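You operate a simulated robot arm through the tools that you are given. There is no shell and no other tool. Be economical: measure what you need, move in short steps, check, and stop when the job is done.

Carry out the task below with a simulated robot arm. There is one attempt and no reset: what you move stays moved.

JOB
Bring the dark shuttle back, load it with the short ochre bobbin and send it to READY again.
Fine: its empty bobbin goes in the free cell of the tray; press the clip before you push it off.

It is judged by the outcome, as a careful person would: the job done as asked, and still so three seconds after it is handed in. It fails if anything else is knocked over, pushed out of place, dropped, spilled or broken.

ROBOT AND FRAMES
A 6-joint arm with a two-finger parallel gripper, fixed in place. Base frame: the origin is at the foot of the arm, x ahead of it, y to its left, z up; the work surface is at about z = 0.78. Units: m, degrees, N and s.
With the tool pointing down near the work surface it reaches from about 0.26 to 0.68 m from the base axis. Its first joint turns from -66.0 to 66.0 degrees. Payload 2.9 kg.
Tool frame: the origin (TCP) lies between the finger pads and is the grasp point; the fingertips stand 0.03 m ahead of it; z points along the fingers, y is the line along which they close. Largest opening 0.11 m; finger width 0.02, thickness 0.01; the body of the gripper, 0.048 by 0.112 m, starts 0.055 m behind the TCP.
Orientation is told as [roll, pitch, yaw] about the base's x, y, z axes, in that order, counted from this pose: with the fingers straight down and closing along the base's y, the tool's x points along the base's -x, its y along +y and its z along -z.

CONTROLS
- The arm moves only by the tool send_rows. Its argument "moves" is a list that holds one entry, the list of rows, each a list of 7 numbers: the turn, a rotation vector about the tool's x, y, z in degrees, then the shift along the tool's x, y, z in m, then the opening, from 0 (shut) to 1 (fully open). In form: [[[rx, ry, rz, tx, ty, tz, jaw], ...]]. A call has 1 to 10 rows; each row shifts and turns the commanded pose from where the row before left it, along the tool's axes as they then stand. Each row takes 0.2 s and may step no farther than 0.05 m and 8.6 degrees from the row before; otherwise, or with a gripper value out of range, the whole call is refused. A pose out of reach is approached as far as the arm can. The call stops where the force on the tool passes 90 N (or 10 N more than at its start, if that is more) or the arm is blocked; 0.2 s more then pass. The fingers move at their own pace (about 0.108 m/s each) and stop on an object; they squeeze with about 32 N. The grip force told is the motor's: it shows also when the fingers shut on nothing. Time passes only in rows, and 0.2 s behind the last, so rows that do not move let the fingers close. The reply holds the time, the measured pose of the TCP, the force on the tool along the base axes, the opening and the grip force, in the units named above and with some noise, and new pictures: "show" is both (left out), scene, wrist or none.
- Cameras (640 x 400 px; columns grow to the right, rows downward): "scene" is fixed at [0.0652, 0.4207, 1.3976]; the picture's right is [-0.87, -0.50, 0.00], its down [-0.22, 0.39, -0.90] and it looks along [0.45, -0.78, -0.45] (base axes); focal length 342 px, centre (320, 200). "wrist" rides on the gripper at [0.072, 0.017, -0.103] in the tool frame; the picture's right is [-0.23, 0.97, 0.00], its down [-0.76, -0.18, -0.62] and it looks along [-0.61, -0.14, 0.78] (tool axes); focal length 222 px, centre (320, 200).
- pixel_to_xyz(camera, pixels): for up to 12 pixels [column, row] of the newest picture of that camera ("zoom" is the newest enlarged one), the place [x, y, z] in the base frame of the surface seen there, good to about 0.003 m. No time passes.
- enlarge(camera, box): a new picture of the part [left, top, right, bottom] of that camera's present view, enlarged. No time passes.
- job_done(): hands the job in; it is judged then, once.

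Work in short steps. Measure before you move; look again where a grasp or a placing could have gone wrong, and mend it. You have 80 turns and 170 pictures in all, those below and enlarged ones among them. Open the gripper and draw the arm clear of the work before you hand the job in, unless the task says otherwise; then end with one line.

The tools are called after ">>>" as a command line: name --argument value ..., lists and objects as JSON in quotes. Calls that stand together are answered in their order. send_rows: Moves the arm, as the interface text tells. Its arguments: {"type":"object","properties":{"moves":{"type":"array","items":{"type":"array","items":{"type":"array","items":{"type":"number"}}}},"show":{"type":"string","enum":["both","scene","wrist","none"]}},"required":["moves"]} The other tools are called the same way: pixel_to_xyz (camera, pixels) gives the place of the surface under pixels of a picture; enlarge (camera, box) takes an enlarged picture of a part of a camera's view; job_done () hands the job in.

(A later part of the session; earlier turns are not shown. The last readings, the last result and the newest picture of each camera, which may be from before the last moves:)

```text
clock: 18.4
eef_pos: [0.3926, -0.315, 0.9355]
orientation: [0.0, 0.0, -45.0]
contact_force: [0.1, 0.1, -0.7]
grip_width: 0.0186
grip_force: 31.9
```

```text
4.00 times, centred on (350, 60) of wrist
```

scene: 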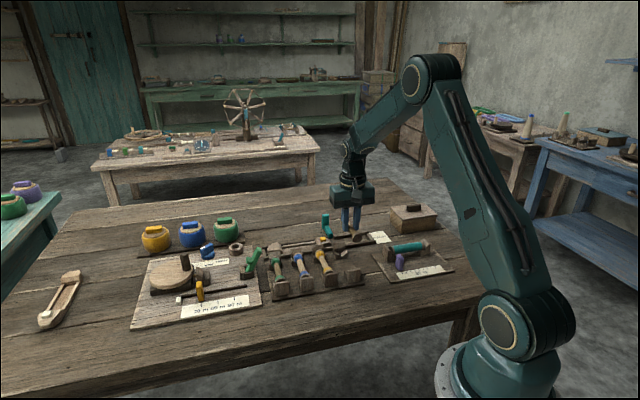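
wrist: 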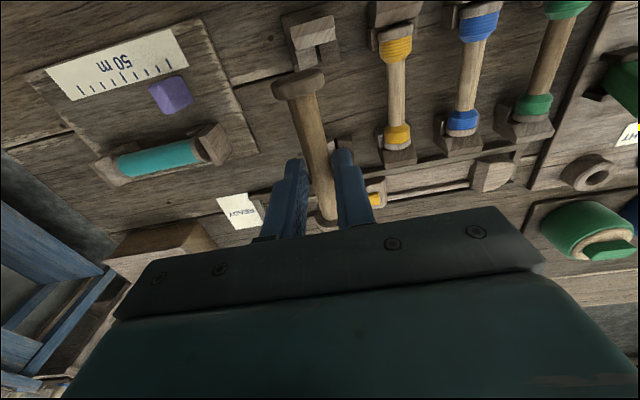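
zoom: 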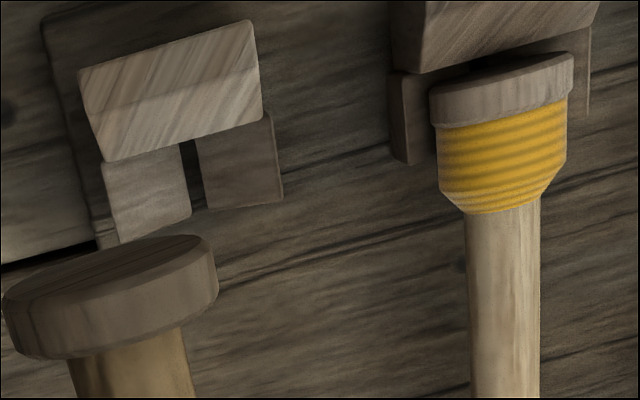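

I measure the held bobbin's ends for tilt and the cell plates using exact scene pixels.

>>> pixel_to_xyz --camera "scene" --pixels '[[356.9, 239], [356.5, 234.3], [357, 242], [341, 221.8], [349.2, 219.3], [351.3, 229.3], [353.5, 232.5]]'

>>> pixel_to_xyz --camera "zoom" --pixels '[[175, 115], [240, 75], [110, 150], [180, 140], [140, 260], [110, 320], [505, 70], [500, 100], [500, 115], [440, 68], [240, 105], [505, 150]]'

>>> pixel_to_xyz --camera "wrist" --pixels '[[298, 75], [300, 95], [309, 120], [318, 160], [322, 190], [326, 215], [288, 80], [318, 76]]'

>>> enlarge --camera "wrist" --box '[260, 60, 380, 240]'

```text
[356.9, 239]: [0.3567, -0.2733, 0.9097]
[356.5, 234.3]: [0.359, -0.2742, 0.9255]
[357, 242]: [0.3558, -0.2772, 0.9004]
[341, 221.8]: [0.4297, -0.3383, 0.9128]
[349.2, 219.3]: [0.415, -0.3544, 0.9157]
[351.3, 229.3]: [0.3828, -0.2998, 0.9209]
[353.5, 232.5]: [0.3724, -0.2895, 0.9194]
```

```text
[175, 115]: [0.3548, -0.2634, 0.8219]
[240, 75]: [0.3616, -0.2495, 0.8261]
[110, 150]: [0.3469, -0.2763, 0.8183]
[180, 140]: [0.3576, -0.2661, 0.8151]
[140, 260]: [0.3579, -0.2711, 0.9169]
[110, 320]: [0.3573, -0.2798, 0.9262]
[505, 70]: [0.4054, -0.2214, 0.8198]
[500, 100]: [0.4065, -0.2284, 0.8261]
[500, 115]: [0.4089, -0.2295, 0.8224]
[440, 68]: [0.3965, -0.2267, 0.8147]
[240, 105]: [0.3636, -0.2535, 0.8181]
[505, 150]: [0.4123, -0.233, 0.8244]
```

```text
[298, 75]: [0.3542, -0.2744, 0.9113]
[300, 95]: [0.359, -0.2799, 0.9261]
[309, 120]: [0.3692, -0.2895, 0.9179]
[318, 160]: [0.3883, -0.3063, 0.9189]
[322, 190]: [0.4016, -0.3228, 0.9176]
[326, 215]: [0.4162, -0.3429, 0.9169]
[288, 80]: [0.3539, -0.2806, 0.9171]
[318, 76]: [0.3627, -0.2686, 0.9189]
```

```text
2.22 times, centred on (320, 150) of wrist
```

zoom: 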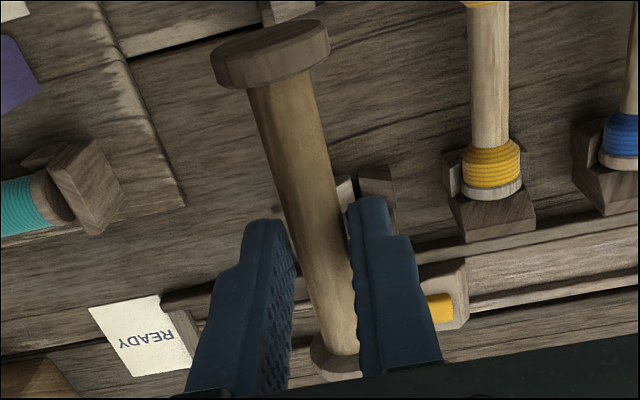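

The held bobbin is level; outer face n≈0.4455, axis 0.0257 below TCP. I check ochre's inner flange and the inner plate face, as the reference for centring.

>>> pixel_to_xyz --camera "scene" --pixels '[[318.5, 249.5], [319.5, 251], [320, 248.8], [322, 249.5], [339, 246.5], [340, 249.5], [343, 248.5], [319, 245.5], [325, 270], [328, 269.5]]'

>>> pixel_to_xyz --camera "wrist" --pixels '[[396, 149], [397, 151], [405, 148], [389, 149], [396, 147], [470, 136], [463, 136], [333, 150], [345, 132]]'

```text
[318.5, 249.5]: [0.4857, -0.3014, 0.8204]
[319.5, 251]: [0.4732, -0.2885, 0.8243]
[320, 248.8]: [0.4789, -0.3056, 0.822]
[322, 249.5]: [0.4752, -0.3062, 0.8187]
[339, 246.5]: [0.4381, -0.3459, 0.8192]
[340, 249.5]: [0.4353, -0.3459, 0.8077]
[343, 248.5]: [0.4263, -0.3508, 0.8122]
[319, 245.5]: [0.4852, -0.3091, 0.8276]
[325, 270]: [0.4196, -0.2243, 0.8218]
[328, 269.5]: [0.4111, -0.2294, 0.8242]
```

```text
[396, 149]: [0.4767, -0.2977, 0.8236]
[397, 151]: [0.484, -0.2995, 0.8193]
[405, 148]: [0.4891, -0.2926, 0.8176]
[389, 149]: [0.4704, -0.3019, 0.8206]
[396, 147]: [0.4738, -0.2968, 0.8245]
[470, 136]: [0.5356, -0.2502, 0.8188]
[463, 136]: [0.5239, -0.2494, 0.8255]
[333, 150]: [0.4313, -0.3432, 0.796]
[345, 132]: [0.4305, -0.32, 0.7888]
```

Cell spans n≈0.440–0.553, so bobbin centring along n is right within 1 mm; u needs +0.011. I shift and descend most of the way, then look.

>>> send_rows --moves '[[[0, 0, 0, 0.001, 0.011, 0.02, 0.05], [0, 0, 0, 0, 0, 0.03, 0.05], [0, 0, 0, 0, 0, 0.025, 0.05], [0, 0, 0, 0, 0, 0, 0.05]]]' --show "wrist"

>>> enlarge --camera "scene" --box '[300, 225, 380, 285]'

>>> enlarge --camera "wrist" --box '[240, 0, 430, 220]'

```text
clock: 19.4
eef_pos: [0.4019, -0.3061, 0.8583]
orientation: [0.1, 0.0, -45.0]
contact_force: [-0.1, -0.4, -1.0]
grip_width: 0.0188
grip_force: 32.0
```

wrist: 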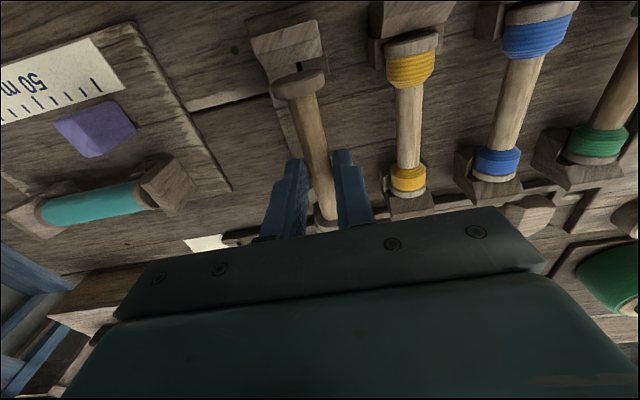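

```text
6.67 times, centred on (340, 255) of scene
```

zoom: 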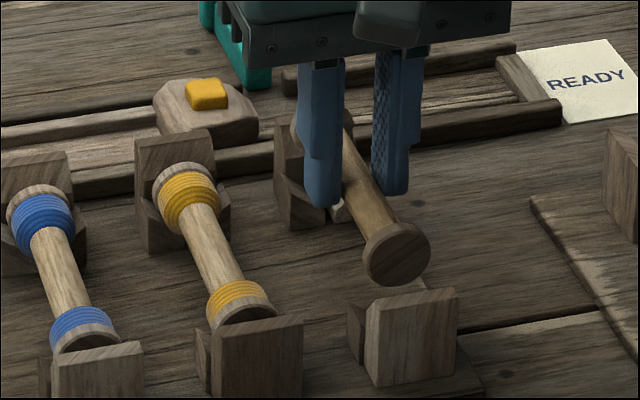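

```text
1.82 times, centred on (335, 110) of wrist
```

zoom: 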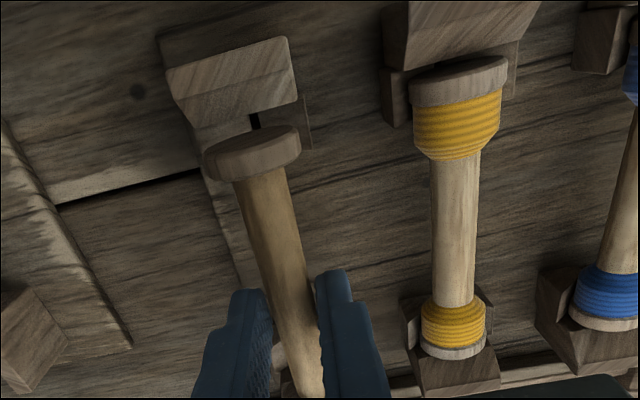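

The bobbin hangs over the cell; I verify the flange against the cell numerically before the last 25 mm.

>>> pixel_to_xyz --camera "scene" --pixels '[[351.3, 255.2], [348, 259], [346.5, 246.5], [344.5, 244], [351, 251], [349, 272]]'

>>> pixel_to_xyz --camera "wrist" --pixels '[[298, 73], [298, 90], [306, 120], [314, 150], [322, 190], [320, 50], [262, 60], [299, 65]]'

```text
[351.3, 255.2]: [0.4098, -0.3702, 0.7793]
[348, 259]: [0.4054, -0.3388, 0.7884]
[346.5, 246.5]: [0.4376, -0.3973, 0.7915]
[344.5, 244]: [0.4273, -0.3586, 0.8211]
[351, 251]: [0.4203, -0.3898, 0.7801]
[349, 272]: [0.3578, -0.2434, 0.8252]
```

```text
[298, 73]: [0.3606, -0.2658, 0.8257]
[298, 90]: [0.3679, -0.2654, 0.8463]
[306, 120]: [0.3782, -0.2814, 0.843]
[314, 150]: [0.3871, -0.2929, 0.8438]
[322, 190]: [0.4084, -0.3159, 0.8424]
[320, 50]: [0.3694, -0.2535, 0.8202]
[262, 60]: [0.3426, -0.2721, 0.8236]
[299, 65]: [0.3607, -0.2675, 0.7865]
```

Core at u≈0.067, outer face n≈0.443 vs plate 0.440: good, I shift 1 mm inward (+n) and lower slowly until contact.

>>> send_rows --moves '[[[0, 0, 0, -0.001, 0, 0.01, 0.05], [0, 0, 0, 0, 0, 0.008, 0.05], [0, 0, 0, 0, 0, 0.003, 0.05], [0, 0, 0, 0, 0, 0.003, 0.05], [0, 0, 0, 0, 0, 0, 0.05]]]' --show "wrist"

>>> enlarge --camera "scene" --box '[300, 225, 380, 285]'

```text
clock: 20.6
eef_pos: [0.4015, -0.3089, 0.8353]
orientation: [0.0, -0.1, -45.0]
contact_force: [-1.8, -1.5, 5.5]
grip_width: 0.0187
grip_force: 32.2
```

wrist: 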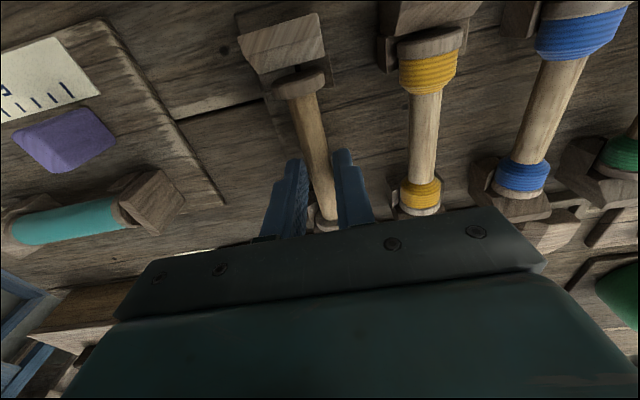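

```text
6.67 times, centred on (340, 255) of scene
```

zoom: 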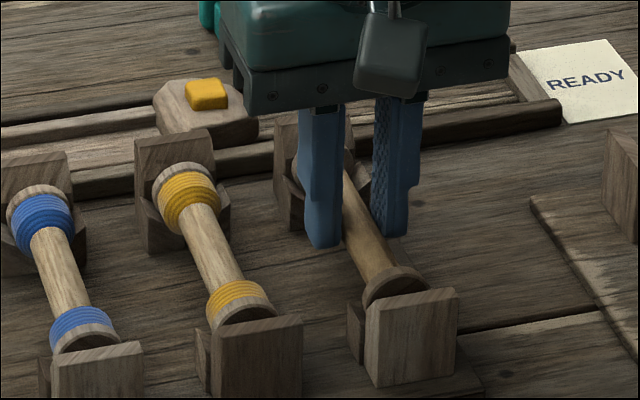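

Contact at 5.5 N and the flange sits between the plate and V, as with its neighbours. I open and rise.

>>> send_rows --moves '[[[0, 0, 0, 0, 0, 0, 0.25], [0, 0, 0, 0, 0, 0, 0.42], [0, 0, 0, 0, 0, 0, 0.42], [0, 0, 0, 0, 0, -0.03, 0.42], [0, 0, 0, 0, 0, -0.04, 0.42], [0, 0, 0, 0, 0, -0.02, 0.42]]]' --show "wrist"

>>> enlarge --camera "scene" --box '[300, 225, 380, 285]'

>>> enlarge --camera "wrist" --box '[270, 10, 430, 170]'

```text
clock: 22.0
eef_pos: [0.3994, -0.3063, 0.9239]
orientation: [0.0, 0.0, -45.1]
contact_force: [-0.5, -0.3, 0.0]
grip_width: 0.0462
grip_force: 0.0
```

wrist: 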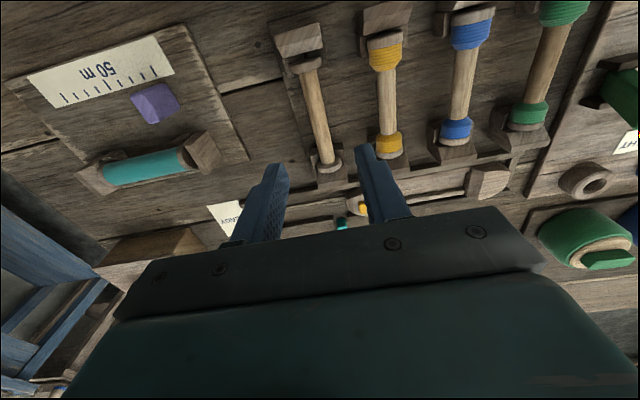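

```text
6.67 times, centred on (340, 255) of scene
```

zoom: 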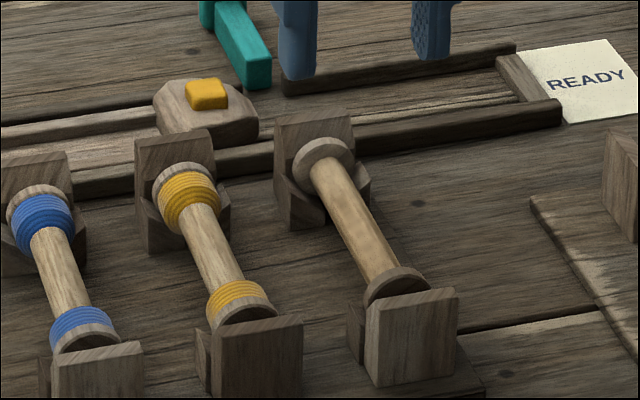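

```text
2.50 times, centred on (350, 90) of wrist
```

zoom: 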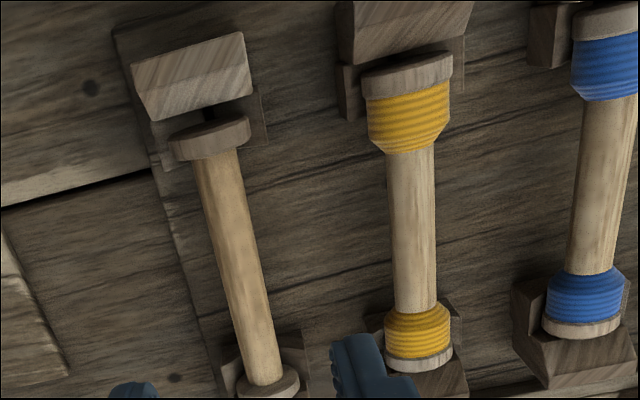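

Empty bobbin is seated in the free cell. Next I move over the ochre bobbin (u≈0.128) and check alignment.

>>> send_rows --moves '[[[0, 0, 0, 0, 0.031, 0.01, 0.42], [0, 0, 0, 0.001, 0.031, 0.01, 0.42], [0, 0, 0, 0, 0, 0.02, 0.42], [0, 0, 0, 0, 0, 0, 0.42]]]' --show "wrist"

>>> pixel_to_xyz --camera "wrist" --pixels '[[310, 100], [315, 125], [304, 60], [300, 40], [328, 175], [318, 140]]'

>>> enlarge --camera "wrist" --box '[240, 0, 420, 200]'

```text
clock: 23.0
eef_pos: [0.4437, -0.2616, 0.8856]
orientation: [0.0, 0.0, -45.0]
contact_force: [-0.1, -0.6, 0.0]
grip_width: 0.0465
grip_force: 0.0
```

wrist: 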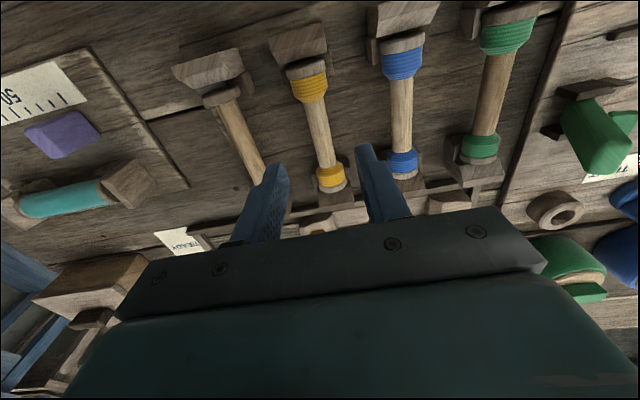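

```text
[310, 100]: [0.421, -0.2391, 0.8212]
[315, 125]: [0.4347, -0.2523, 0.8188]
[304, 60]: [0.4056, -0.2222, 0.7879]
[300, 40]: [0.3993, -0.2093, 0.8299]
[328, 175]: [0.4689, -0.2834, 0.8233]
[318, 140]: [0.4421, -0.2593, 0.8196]
```

```text
2.00 times, centred on (330, 100) of wrist
```

zoom: 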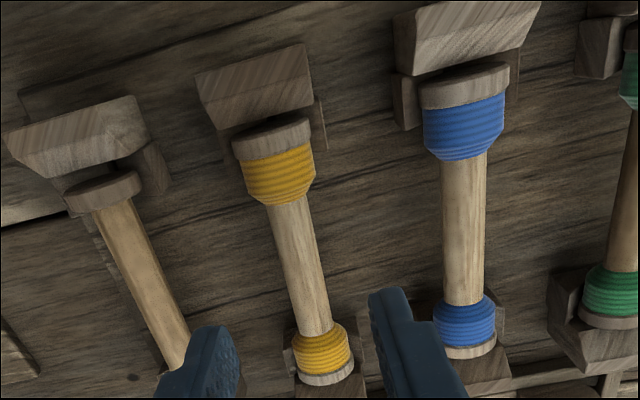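

Core is at u≈0.129, matching the TCP. I measure its flanges then descend and grip.

>>> pixel_to_xyz --camera "wrist" --pixels '[[306, 65], [307, 70], [308, 75], [309, 78], [330, 184], [332, 187], [332, 190], [330, 181]]'

>>> send_rows --moves '[[[0, 0, 0, 0.001, 0, 0.03, 0.42], [0, 0, 0, 0, 0, 0.023, 0.42], [0, 0, 0, 0, 0, 0, 0.42], [0, 0, 0, 0, 0, 0, 0.05], [0, 0, 0, 0, 0, 0, 0.05], [0, 0, 0, 0, 0, 0, 0.05]]]' --show "wrist"

>>> enlarge --camera "scene" --box '[290, 225, 370, 285]'

```text
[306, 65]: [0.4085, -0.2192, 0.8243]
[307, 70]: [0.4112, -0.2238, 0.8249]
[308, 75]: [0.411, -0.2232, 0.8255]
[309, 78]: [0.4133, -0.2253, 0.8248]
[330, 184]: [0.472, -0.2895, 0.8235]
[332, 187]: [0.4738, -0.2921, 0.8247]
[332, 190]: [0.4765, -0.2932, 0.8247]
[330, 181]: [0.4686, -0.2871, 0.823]
```

```text
clock: 24.4
eef_pos: [0.4449, -0.2629, 0.8315]
orientation: [0.0, -0.2, -45.0]
contact_force: [1.7, 0.5, 4.7]
grip_width: 0.0187
grip_force: 31.4
```

wrist: 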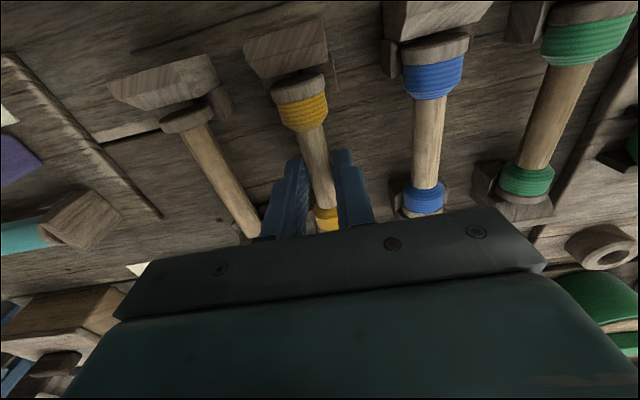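

```text
6.67 times, centred on (330, 255) of scene
```

zoom: 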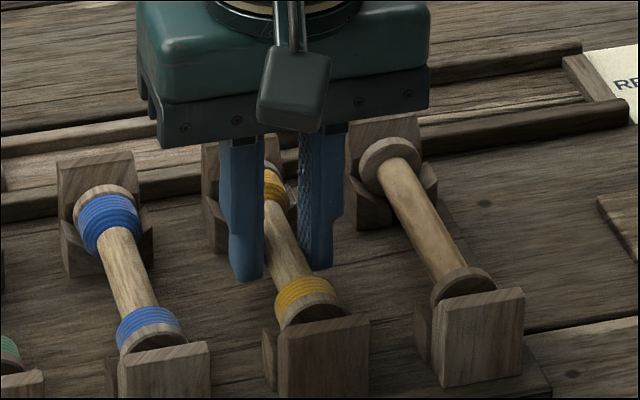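

Ochre is gripped at 0.0187. I lift straight up and rotate to yaw +45°.

>>> send_rows --moves '[[[0, 0, 0, 0, 0, -0.01, 0.05], [0, 0, 0, 0, 0, -0.03, 0.05], [0, 0, 0, 0, 0, -0.045, 0.05], [0, 0, 0, 0, 0, -0.015, 0.05], [0, 0, -8.5, 0, 0, 0, 0.05], [0, 0, -8.5, 0, 0, 0, 0.05], [0, 0, -8.5, 0, 0, 0, 0.05], [0, 0, -8.5, 0, 0, 0, 0.05], [0, 0, -8.5, 0, 0, 0, 0.05], [0, 0, -8.5, 0, 0, 0, 0.05]]]' --show "none"

>>> send_rows --moves '[[[0, 0, -8.5, 0, 0, 0, 0.05], [0, 0, -8.5, 0, 0, 0, 0.05], [0, 0, -8.5, 0, 0, 0, 0.05], [0, 0, -8.5, 0, 0, 0, 0.05], [0, 0, -5, 0, 0, 0, 0.05], [0, 0, 0, -0.016, -0.04, 0, 0.05], [0, 0, 0, -0.016, -0.04, 0, 0.05], [0, 0, 0, -0.016, -0.04, 0, 0.05], [0, 0, 0, 0, 0, 0, 0.05]]]' --show "both"

>>> enlarge --camera "scene" --box '[255, 205, 351, 265]'

>>> enlarge --camera "wrist" --box '[220, 0, 420, 240]'

```text
clock: 26.6
eef_pos: [0.4444, -0.2618, 0.9315]
orientation: [0.0, 0.0, 6.1]
contact_force: [-0.2, 0.7, -0.3]
grip_width: 0.0187
grip_force: 32.3
```

```text
clock: 28.6
eef_pos: [0.562, -0.3131, 0.931]
orientation: [0.1, 0.0, 45.0]
contact_force: [-0.4, -0.2, -0.8]
grip_width: 0.0187
grip_force: 31.5
```

scene: 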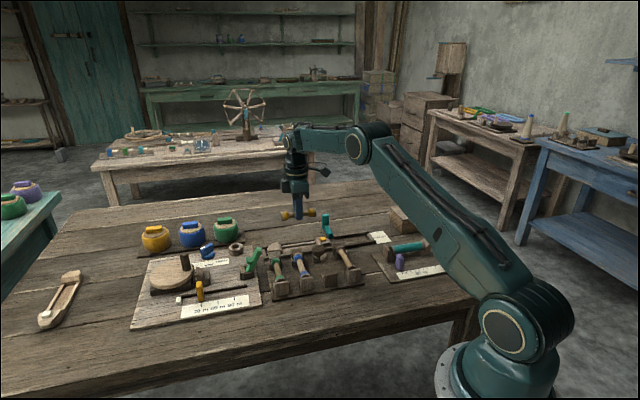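
wrist: 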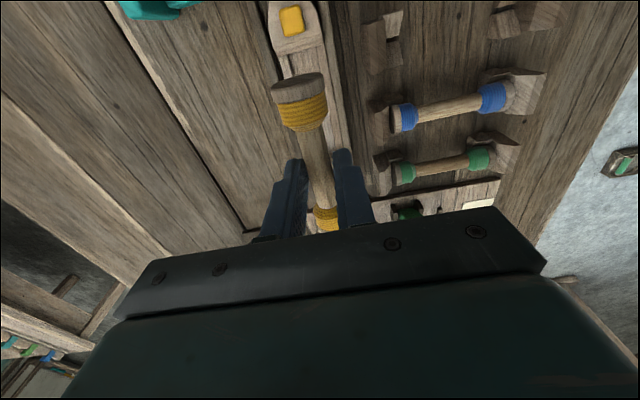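

```text
6.67 times, centred on (303, 235) of scene
```

zoom: 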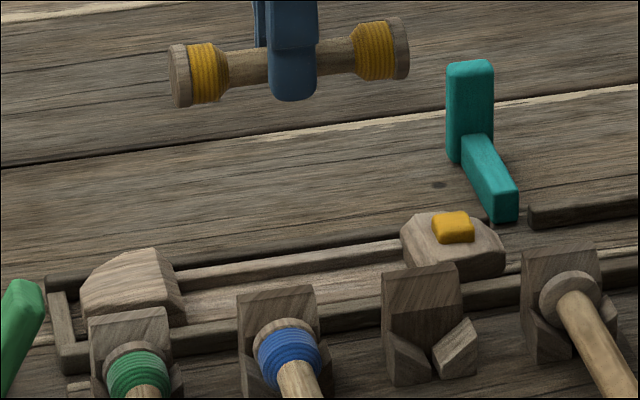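

```text
1.67 times, centred on (320, 120) of wrist
```

zoom: 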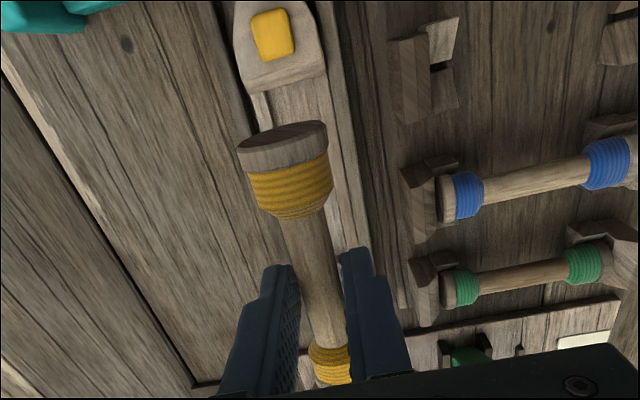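

I measure held bobbin ends and the empty cavity's ends in the shuttle.

>>> pixel_to_xyz --camera "scene" --pixels '[[281.2, 216], [282.2, 213], [315.5, 212], [315, 208.5], [281.5, 248.5], [280, 245.5], [315.6, 243], [316, 239.5], [300, 245], [300, 248], [283, 251], [314.5, 245]]'

>>> pixel_to_xyz --camera "wrist" --pixels '[[298, 75], [297, 82], [310, 148], [318, 190], [322, 212], [310, 55], [296, 53], [280, 53], [290, 48], [311, 47], [318, 60], [294, 20]]'

```text
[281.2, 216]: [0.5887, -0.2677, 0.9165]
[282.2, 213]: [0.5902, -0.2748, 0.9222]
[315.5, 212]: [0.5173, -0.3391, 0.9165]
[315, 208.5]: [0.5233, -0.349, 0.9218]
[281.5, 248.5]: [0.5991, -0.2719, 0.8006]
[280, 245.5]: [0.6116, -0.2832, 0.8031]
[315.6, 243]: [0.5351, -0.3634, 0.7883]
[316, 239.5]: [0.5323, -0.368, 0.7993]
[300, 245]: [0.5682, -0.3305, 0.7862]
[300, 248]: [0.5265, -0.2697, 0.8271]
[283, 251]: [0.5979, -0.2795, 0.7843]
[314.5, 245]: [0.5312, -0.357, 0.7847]
```

```text
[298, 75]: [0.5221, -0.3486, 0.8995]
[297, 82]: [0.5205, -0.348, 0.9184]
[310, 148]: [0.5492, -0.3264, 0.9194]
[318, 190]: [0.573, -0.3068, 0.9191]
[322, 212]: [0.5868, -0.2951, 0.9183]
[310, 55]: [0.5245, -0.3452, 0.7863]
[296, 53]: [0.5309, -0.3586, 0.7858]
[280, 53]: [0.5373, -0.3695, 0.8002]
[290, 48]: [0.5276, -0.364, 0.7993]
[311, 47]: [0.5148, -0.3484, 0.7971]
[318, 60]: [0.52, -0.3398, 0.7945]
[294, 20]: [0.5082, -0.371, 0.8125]
```

Held bobbin spans u 0.1225–0.2265, cavity about 0.1175–0.231: centred already. I check the bobbin's yaw and lateral position with better-centred pixels.

>>> pixel_to_xyz --camera "wrist" --pixels '[[271, 92], [325, 82], [298, 88], [313, 140], [320, 165], [325, 195], [274, 110], [327, 104], [275, 60], [321, 60], [333, 110], [340, 150]]'

>>> enlarge --camera "wrist" --box '[260, 60, 360, 240]'

```text
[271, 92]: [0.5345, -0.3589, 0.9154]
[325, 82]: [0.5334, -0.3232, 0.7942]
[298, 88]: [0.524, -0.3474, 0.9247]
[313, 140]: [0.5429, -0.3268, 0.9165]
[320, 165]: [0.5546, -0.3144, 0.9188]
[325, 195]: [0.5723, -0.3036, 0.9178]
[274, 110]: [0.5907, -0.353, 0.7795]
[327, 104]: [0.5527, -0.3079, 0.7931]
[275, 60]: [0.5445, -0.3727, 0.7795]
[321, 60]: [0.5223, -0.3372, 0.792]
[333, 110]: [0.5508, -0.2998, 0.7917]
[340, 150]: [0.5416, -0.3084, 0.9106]
```

```text
2.22 times, centred on (310, 150) of wrist
```

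zoom: 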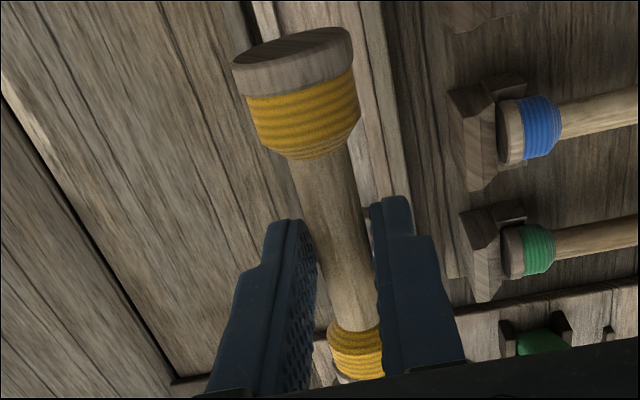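

Aligned; lateral shift of +3.5 mm in n needed. Since the ochre is held 4 mm deeper, I'll stop with tips just over the side rails (TCP≈0.824). I descend first to check.

>>> send_rows --moves '[[[0, 0, 0, 0, -0.0035, 0.03, 0.05], [0, 0, 0, 0, 0, 0.03, 0.05], [0, 0, 0, 0, 0, 0.018, 0.05], [0, 0, 0, 0, 0, 0, 0.05]]]' --show "wrist"

>>> enlarge --camera "scene" --box '[265, 215, 337, 260]'

>>> enlarge --camera "wrist" --box '[240, 20, 400, 240]'

```text
clock: 29.6
eef_pos: [0.5624, -0.3151, 0.8526]
orientation: [0.1, 0.1, 45.0]
contact_force: [-0.6, -0.1, -0.5]
grip_width: 0.0188
grip_force: 31.9
```

wrist: 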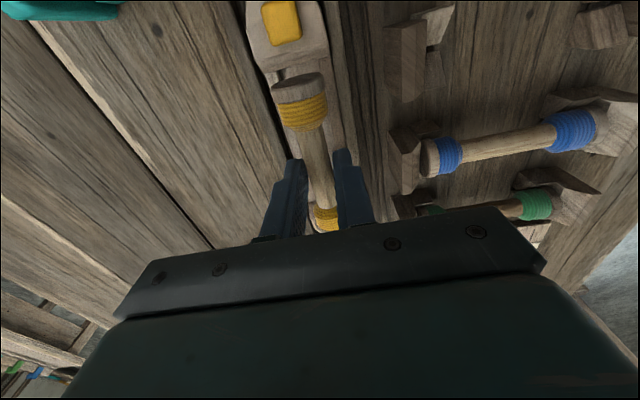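

```text
8.89 times, centred on (301, 238) of scene
```

zoom: 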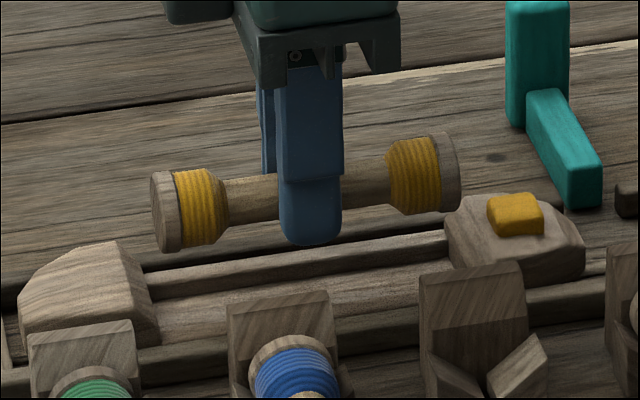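

```text
1.82 times, centred on (320, 130) of wrist
```

zoom: 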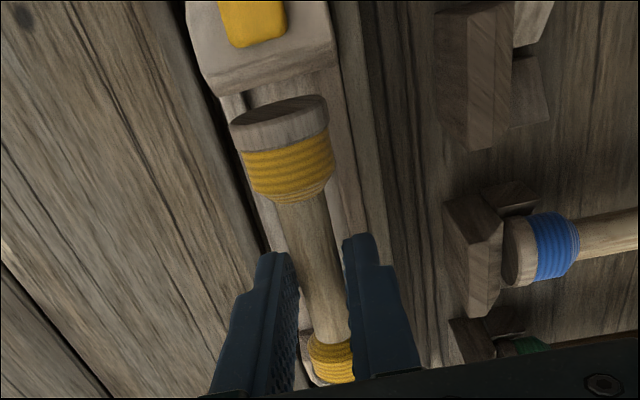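

I verify clearances to both cavity ends from this height.

>>> pixel_to_xyz --camera "wrist" --pixels '[[297, 76], [297, 80], [299, 92], [311, 140], [320, 180], [290, 68], [312, 64], [280, 66]]'

>>> pixel_to_xyz --camera "zoom" --pixels '[[275, 115], [275, 135], [310, 220], [325, 280], [260, 85], [320, 65], [212, 90], [330, 70]]'

>>> pixel_to_xyz --camera "scene" --pixels '[[283, 238.5], [284.3, 238], [283.5, 235.5], [316, 235], [315.5, 232.5], [282, 249], [280.5, 245], [316, 239.5]]'

```text
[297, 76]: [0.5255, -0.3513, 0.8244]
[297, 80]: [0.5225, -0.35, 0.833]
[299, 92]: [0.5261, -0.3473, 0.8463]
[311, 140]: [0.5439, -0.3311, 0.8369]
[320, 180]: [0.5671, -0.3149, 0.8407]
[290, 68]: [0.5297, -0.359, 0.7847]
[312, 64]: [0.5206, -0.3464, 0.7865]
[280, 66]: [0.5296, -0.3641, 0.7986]
```

```text
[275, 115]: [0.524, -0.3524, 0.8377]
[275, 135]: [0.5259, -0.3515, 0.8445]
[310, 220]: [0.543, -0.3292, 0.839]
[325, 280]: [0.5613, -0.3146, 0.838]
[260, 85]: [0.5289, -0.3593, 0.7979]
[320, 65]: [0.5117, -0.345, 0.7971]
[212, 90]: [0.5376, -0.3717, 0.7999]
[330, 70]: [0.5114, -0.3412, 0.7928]
```

```text
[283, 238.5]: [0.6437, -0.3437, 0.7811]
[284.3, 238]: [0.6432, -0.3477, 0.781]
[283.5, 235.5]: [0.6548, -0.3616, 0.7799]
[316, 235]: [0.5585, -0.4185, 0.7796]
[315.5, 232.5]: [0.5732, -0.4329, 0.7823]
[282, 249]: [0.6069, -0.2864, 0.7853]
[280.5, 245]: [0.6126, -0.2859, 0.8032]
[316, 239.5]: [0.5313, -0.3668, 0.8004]
```

Clearances are about 2–4 mm each side; I nudge 1 mm in u and n and lower slowly to TCP≈0.824.

>>> send_rows --moves '[[[0, 0, 0, -0.001, -0.001, 0.012, 0.05], [0, 0, 0, 0, 0, 0.007, 0.05], [0, 0, 0, 0, 0, 0.005, 0.05], [0, 0, 0, 0, 0, 0.003, 0.05], [0, 0, 0, 0, 0, 0.002, 0.05], [0, 0, 0, 0, 0, 0, 0.05]]]' --show "wrist"

>>> enlarge --camera "scene" --box '[265, 215, 337, 260]'

>>> enlarge --camera "wrist" --box '[240, 20, 400, 240]'

```text
clock: 31.0
eef_pos: [0.5668, -0.3158, 0.8237]
orientation: [0.1, 0.0, 45.0]
contact_force: [-0.4, -0.2, -0.9]
grip_width: 0.0189
grip_force: 32.4
```

wrist: 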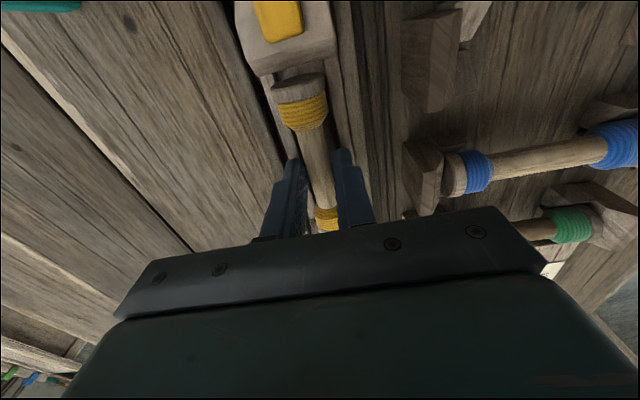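

```text
8.89 times, centred on (301, 238) of scene
```

zoom: 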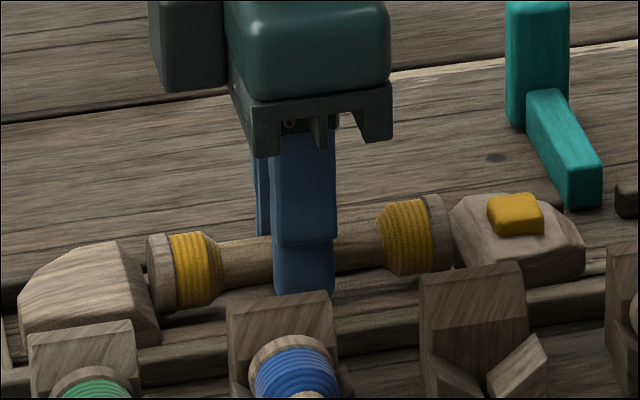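

```text
1.82 times, centred on (320, 130) of wrist
```

zoom: 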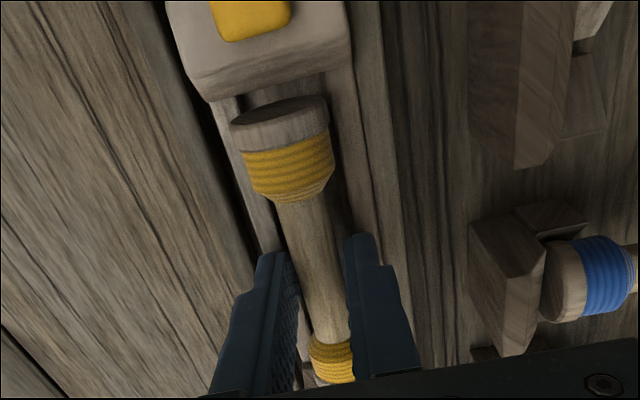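

No contact yet. The bobbin seems a bit nearer the nose; I measure again.

>>> pixel_to_xyz --camera "zoom" --pixels '[[278, 110], [278, 125], [280, 140], [308, 220], [325, 280], [260, 97], [250, 85], [320, 85], [225, 110], [345, 110]]'

>>> pixel_to_xyz --camera "scene" --pixels '[[282.5, 243], [283.5, 242], [284.5, 241.5], [314.5, 238], [313.5, 238], [315.3, 240], [280, 243.5], [317, 241], [297, 243], [306, 242]]'

```text
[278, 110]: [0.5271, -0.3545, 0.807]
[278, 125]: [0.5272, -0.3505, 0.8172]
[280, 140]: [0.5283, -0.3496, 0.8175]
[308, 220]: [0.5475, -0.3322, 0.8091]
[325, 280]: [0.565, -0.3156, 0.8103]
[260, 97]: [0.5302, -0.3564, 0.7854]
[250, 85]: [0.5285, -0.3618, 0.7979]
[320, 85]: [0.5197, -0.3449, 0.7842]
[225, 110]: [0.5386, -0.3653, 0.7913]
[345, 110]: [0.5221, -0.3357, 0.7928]
```

```text
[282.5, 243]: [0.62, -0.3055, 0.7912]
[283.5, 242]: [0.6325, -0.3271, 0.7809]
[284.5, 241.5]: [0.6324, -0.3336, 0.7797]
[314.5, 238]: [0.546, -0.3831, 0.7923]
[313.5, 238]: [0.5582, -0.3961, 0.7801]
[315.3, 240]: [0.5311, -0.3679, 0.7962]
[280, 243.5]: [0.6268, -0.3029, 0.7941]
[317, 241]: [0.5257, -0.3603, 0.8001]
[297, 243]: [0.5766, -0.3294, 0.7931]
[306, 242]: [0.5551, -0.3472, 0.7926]
```

Bobbin end face u≈0.122, core top z≈0.810 — about 3 mm above its seat and centred. I open to let it settle and check.

>>> send_rows --moves '[[[0, 0, 0, 0, 0, 0, 0.2], [0, 0, 0, 0, 0, 0, 0.3], [0, 0, 0, 0, 0, 0, 0.4], [0, 0, 0, 0, 0, -0.02, 0.4], [0, 0, 0, 0, 0, -0.03, 0.4], [0, 0, 0, 0, 0, -0.03, 0.4]]]' --show "both"

>>> enlarge --camera "scene" --box '[265, 215, 337, 260]'

>>> enlarge --camera "wrist" --box '[240, 0, 400, 200]'

```text
clock: 32.4
eef_pos: [0.5664, -0.3147, 0.9052]
orientation: [0.1, 0.0, 44.9]
contact_force: [0.1, 0.4, 0.2]
grip_width: 0.044
grip_force: 0.0
```

scene: 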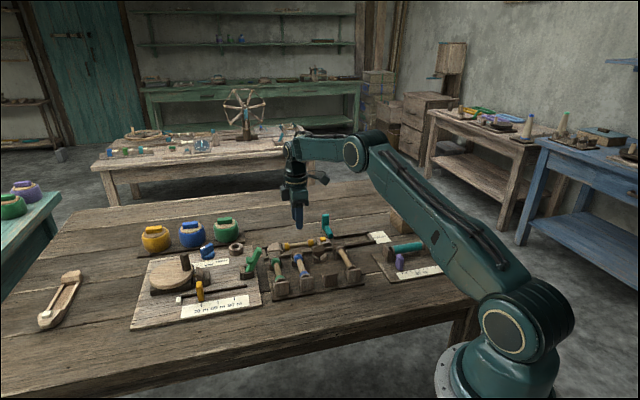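
wrist: 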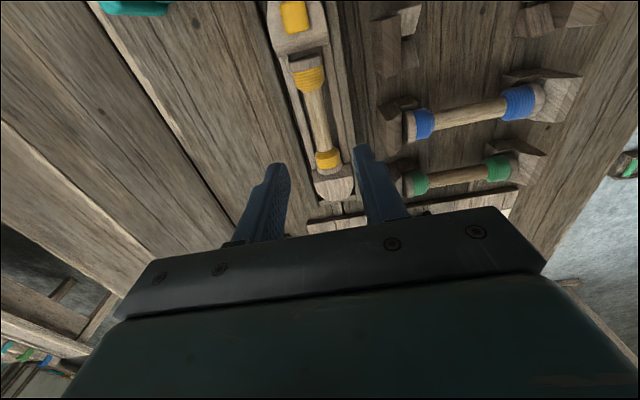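

```text
8.89 times, centred on (301, 238) of scene
```

zoom: 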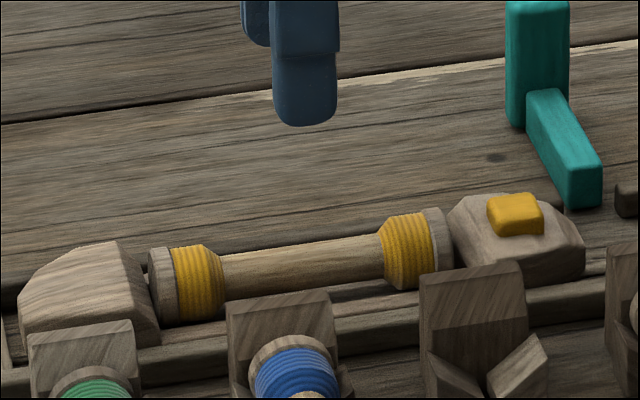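

```text
2.00 times, centred on (320, 100) of wrist
```

zoom: 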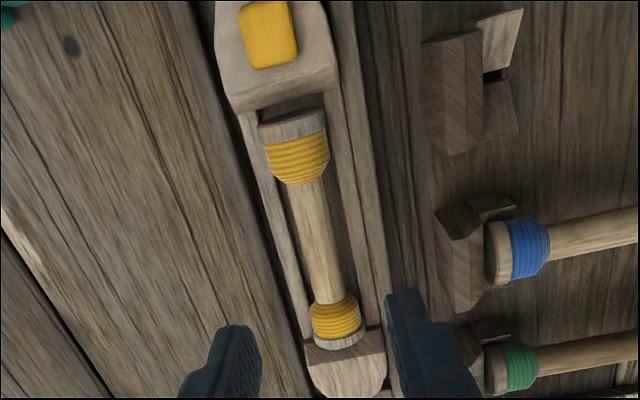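

The bobbin is in the shuttle. I check that it is level and seated, and measure the clip.

>>> pixel_to_xyz --camera "scene" --pixels '[[296, 244], [303, 243], [285, 244], [313, 239.5], [287.5, 243.5], [310, 240.5], [323, 239], [323, 237.5], [320.5, 238], [325, 238], [322.5, 241], [318, 240]]'

>>> pixel_to_xyz --camera "zoom" --pixels '[[320, 240], [310, 200], [292, 130], [335, 330], [268, 35], [245, 30], [292, 30], [265, 10], [270, 60], [270, 85], [240, 60], [310, 60]]'

```text
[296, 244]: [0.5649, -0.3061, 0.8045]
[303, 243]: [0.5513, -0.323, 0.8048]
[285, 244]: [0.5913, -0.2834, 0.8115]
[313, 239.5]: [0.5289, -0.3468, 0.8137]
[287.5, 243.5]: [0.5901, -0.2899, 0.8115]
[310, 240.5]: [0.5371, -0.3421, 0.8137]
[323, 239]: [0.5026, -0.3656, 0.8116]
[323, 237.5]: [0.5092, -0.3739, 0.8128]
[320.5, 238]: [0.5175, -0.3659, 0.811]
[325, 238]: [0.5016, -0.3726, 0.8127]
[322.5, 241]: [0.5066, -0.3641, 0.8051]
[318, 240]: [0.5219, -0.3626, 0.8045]
```

```text
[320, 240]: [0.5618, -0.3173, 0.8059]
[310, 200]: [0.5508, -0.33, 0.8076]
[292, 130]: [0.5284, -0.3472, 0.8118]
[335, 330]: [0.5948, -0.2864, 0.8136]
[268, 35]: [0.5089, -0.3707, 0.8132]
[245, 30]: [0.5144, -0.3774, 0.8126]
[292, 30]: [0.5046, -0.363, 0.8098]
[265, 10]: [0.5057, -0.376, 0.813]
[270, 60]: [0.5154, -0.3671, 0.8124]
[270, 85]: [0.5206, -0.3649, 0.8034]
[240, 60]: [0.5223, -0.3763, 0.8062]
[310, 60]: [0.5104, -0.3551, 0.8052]
```

Bobbin is level and seated (flange tops 0.814). The clip is centred near (0.509,-0.370), top z≈0.813. I move above it with closed fingers.

>>> send_rows --moves '[[[0, 0, 0, 0.04, 0.001, 0, 0], [0, 0, 0, 0.04, 0.001, 0, 0], [0, 0, 0, 0, 0, 0.03, 0], [0, 0, 0, 0, 0, 0.018, 0], [0, 0, 0, 0, 0, 0, 0]]]' --show "both"

>>> enlarge --camera "scene" --box '[290, 215, 346, 250]'

>>> enlarge --camera "wrist" --box '[250, 60, 400, 240]'

```text
clock: 33.6
eef_pos: [0.5071, -0.37, 0.8593]
orientation: [-0.1, 0.0, 45.0]
contact_force: [0.3, -0.7, 0.4]
grip_width: 0.0001
grip_force: 32.1
```

scene: 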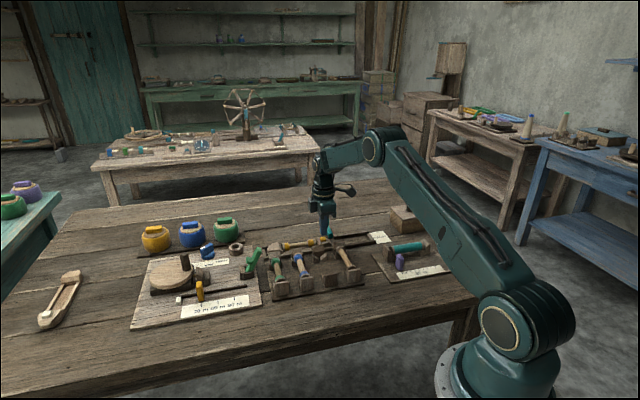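
wrist: 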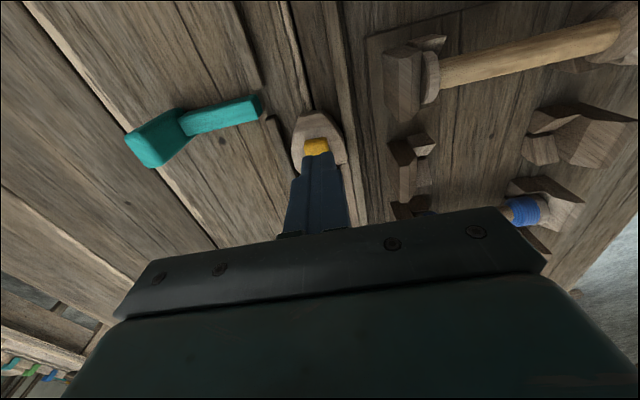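

```text
11.43 times, centred on (318, 232) of scene
```

zoom: 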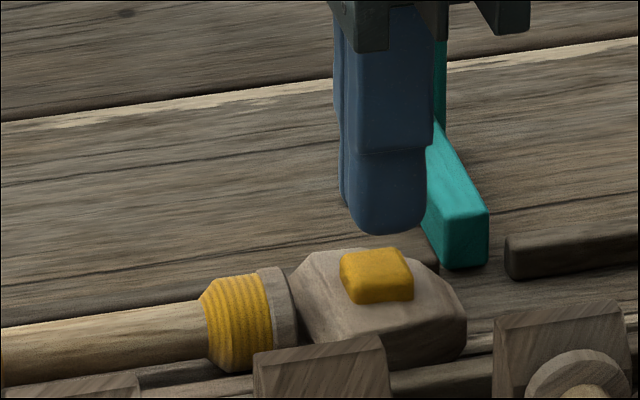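

```text
2.22 times, centred on (325, 150) of wrist
```

zoom: 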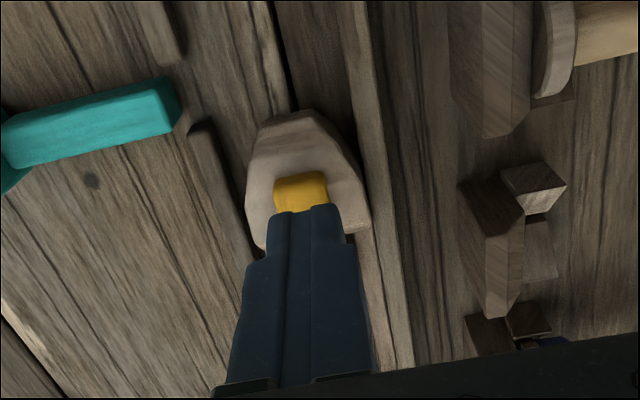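

Aligned over the clip. I press down in small steps, watching the force.

>>> send_rows --moves '[[[0, 0, 0, -0.001, -0.001, 0.012, 0], [0, 0, 0, 0, 0, 0.003, 0], [0, 0, 0, 0, 0, 0.002, 0], [0, 0, 0, 0, 0, 0.001, 0], [0, 0, 0, 0, 0, 0, 0]]]' --show "none"

>>> enlarge --camera "scene" --box '[290, 215, 346, 250]'

```text
clock: 34.8
eef_pos: [0.509, -0.3713, 0.8399]
orientation: [0.0, -0.1, 44.9]
contact_force: [1.2, 0.0, 1.8]
grip_width: 0.0
grip_force: 32.3
```

```text
11.43 times, centred on (318, 232) of scene
```

zoom: 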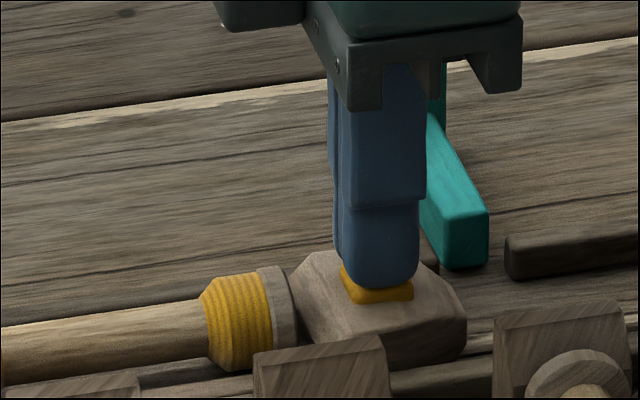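

Contact at tip z≈0.81 with light force, clip starting down. I press further.

>>> send_rows --moves '[[[0, 0, 0, 0, 0, 0.0015, 0], [0, 0, 0, 0, 0, 0.0015, 0], [0, 0, 0, 0, 0, 0.001, 0], [0, 0, 0, 0, 0, 0, 0]]]' --show "none"

>>> enlarge --camera "scene" --box '[290, 215, 346, 250]'

```text
clock: 35.8
eef_pos: [0.5098, -0.3707, 0.8356]
orientation: [-0.2, 0.0, 44.9]
contact_force: [-3.2, -0.5, 8.4]
grip_width: 0.0
grip_force: 30.9
```

```text
11.43 times, centred on (318, 232) of scene
```

zoom: 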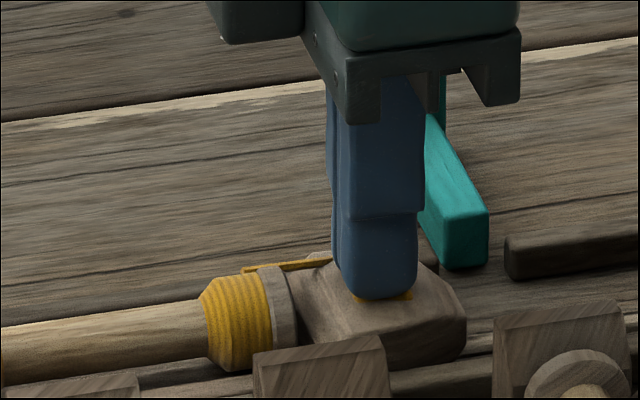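

The clip latched: a yellow bar now reaches over the bobbin's flange at (285,265). I rise and look.

>>> send_rows --moves '[[[0, 0, 0, 0, 0, -0.02, 0], [0, 0, 0, 0, 0, -0.03, 0], [0, 0, 0, 0, 0, -0.03, 0.3], [0, 0, 0, 0, 0, 0, 0.53]]]' --show "both"

>>> enlarge --camera "scene" --box '[265, 215, 345, 260]'

```text
clock: 36.8
eef_pos: [0.5094, -0.372, 0.9142]
orientation: [0.0, 0.0, 45.0]
contact_force: [-0.3, 0.3, 0.1]
grip_width: 0.0583
grip_force: 0.1
```

scene: 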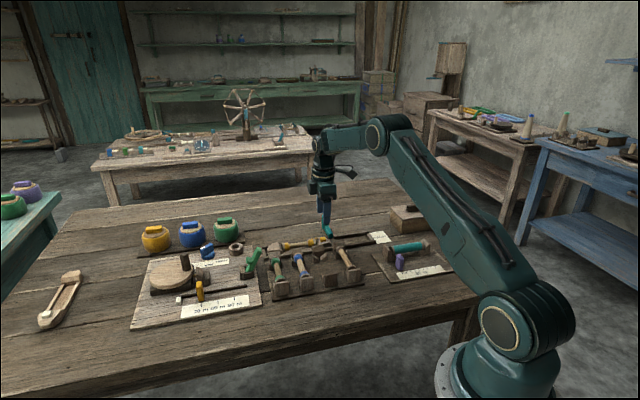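
wrist: 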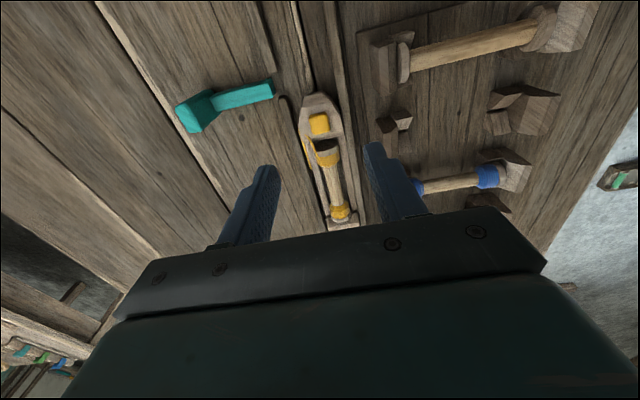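

```text
8.00 times, centred on (305, 238) of scene
```

zoom: 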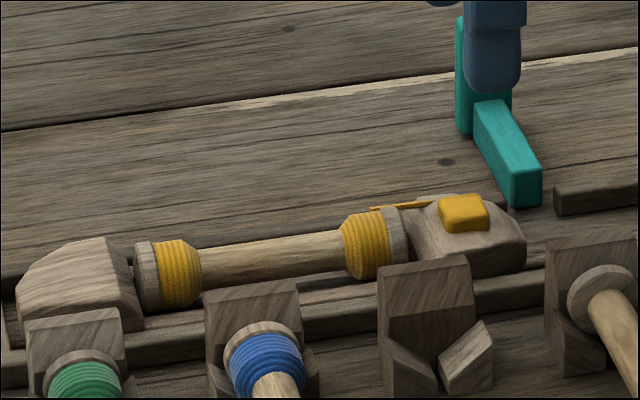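

Clip engaged. I go back over the nose, at the same place I released it (u≈0.244), keeping high.

>>> send_rows --moves '[[[0, 0, 0, -0.037, 0, 0, 0.53], [0, 0, 0, -0.037, 0, 0, 0.53], [0, 0, 0, -0.037, 0, 0, 0.53], [0, 0, 0, -0.036, 0, 0, 0.53], [0, 0, 0, 0, 0, 0.03, 0.53], [0, 0, 0, 0, 0, 0, 0.53]]]' --show "wrist"

>>> enlarge --camera "wrist" --box '[220, 40, 420, 230]'

>>> pixel_to_xyz --camera "zoom" --pixels '[[270, 205], [365, 195], [318, 200], [318, 250], [300, 160]]'

```text
clock: 38.2
eef_pos: [0.6145, -0.2656, 0.8845]
orientation: [0.0, 0.0, 44.9]
contact_force: [0.1, 0.6, -0.3]
grip_width: 0.0582
grip_force: 0.1
```

wrist: 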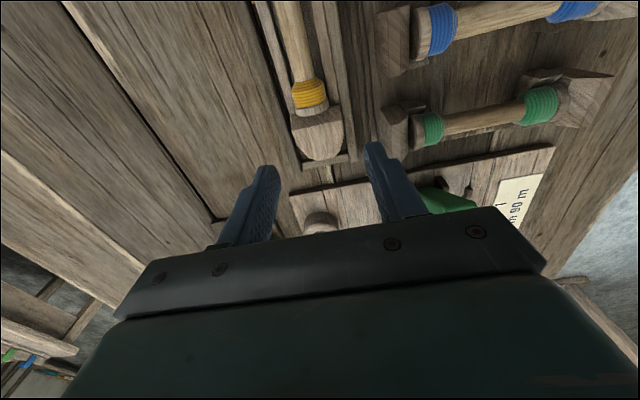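

```text
2.11 times, centred on (320, 135) of wrist
```

zoom: 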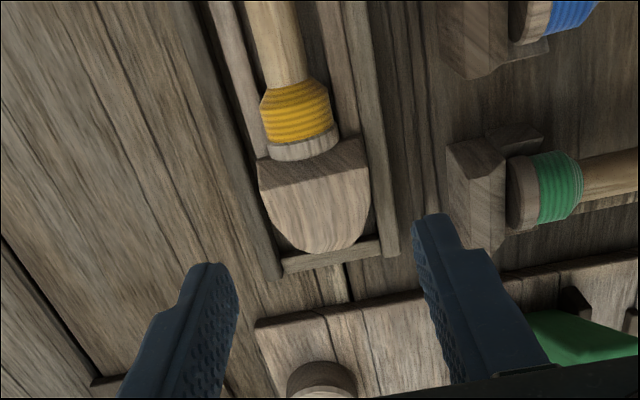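

```text
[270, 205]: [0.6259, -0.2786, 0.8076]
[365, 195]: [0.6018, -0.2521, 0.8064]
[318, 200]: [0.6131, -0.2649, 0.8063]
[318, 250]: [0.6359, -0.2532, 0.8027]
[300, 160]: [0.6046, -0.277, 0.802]
```

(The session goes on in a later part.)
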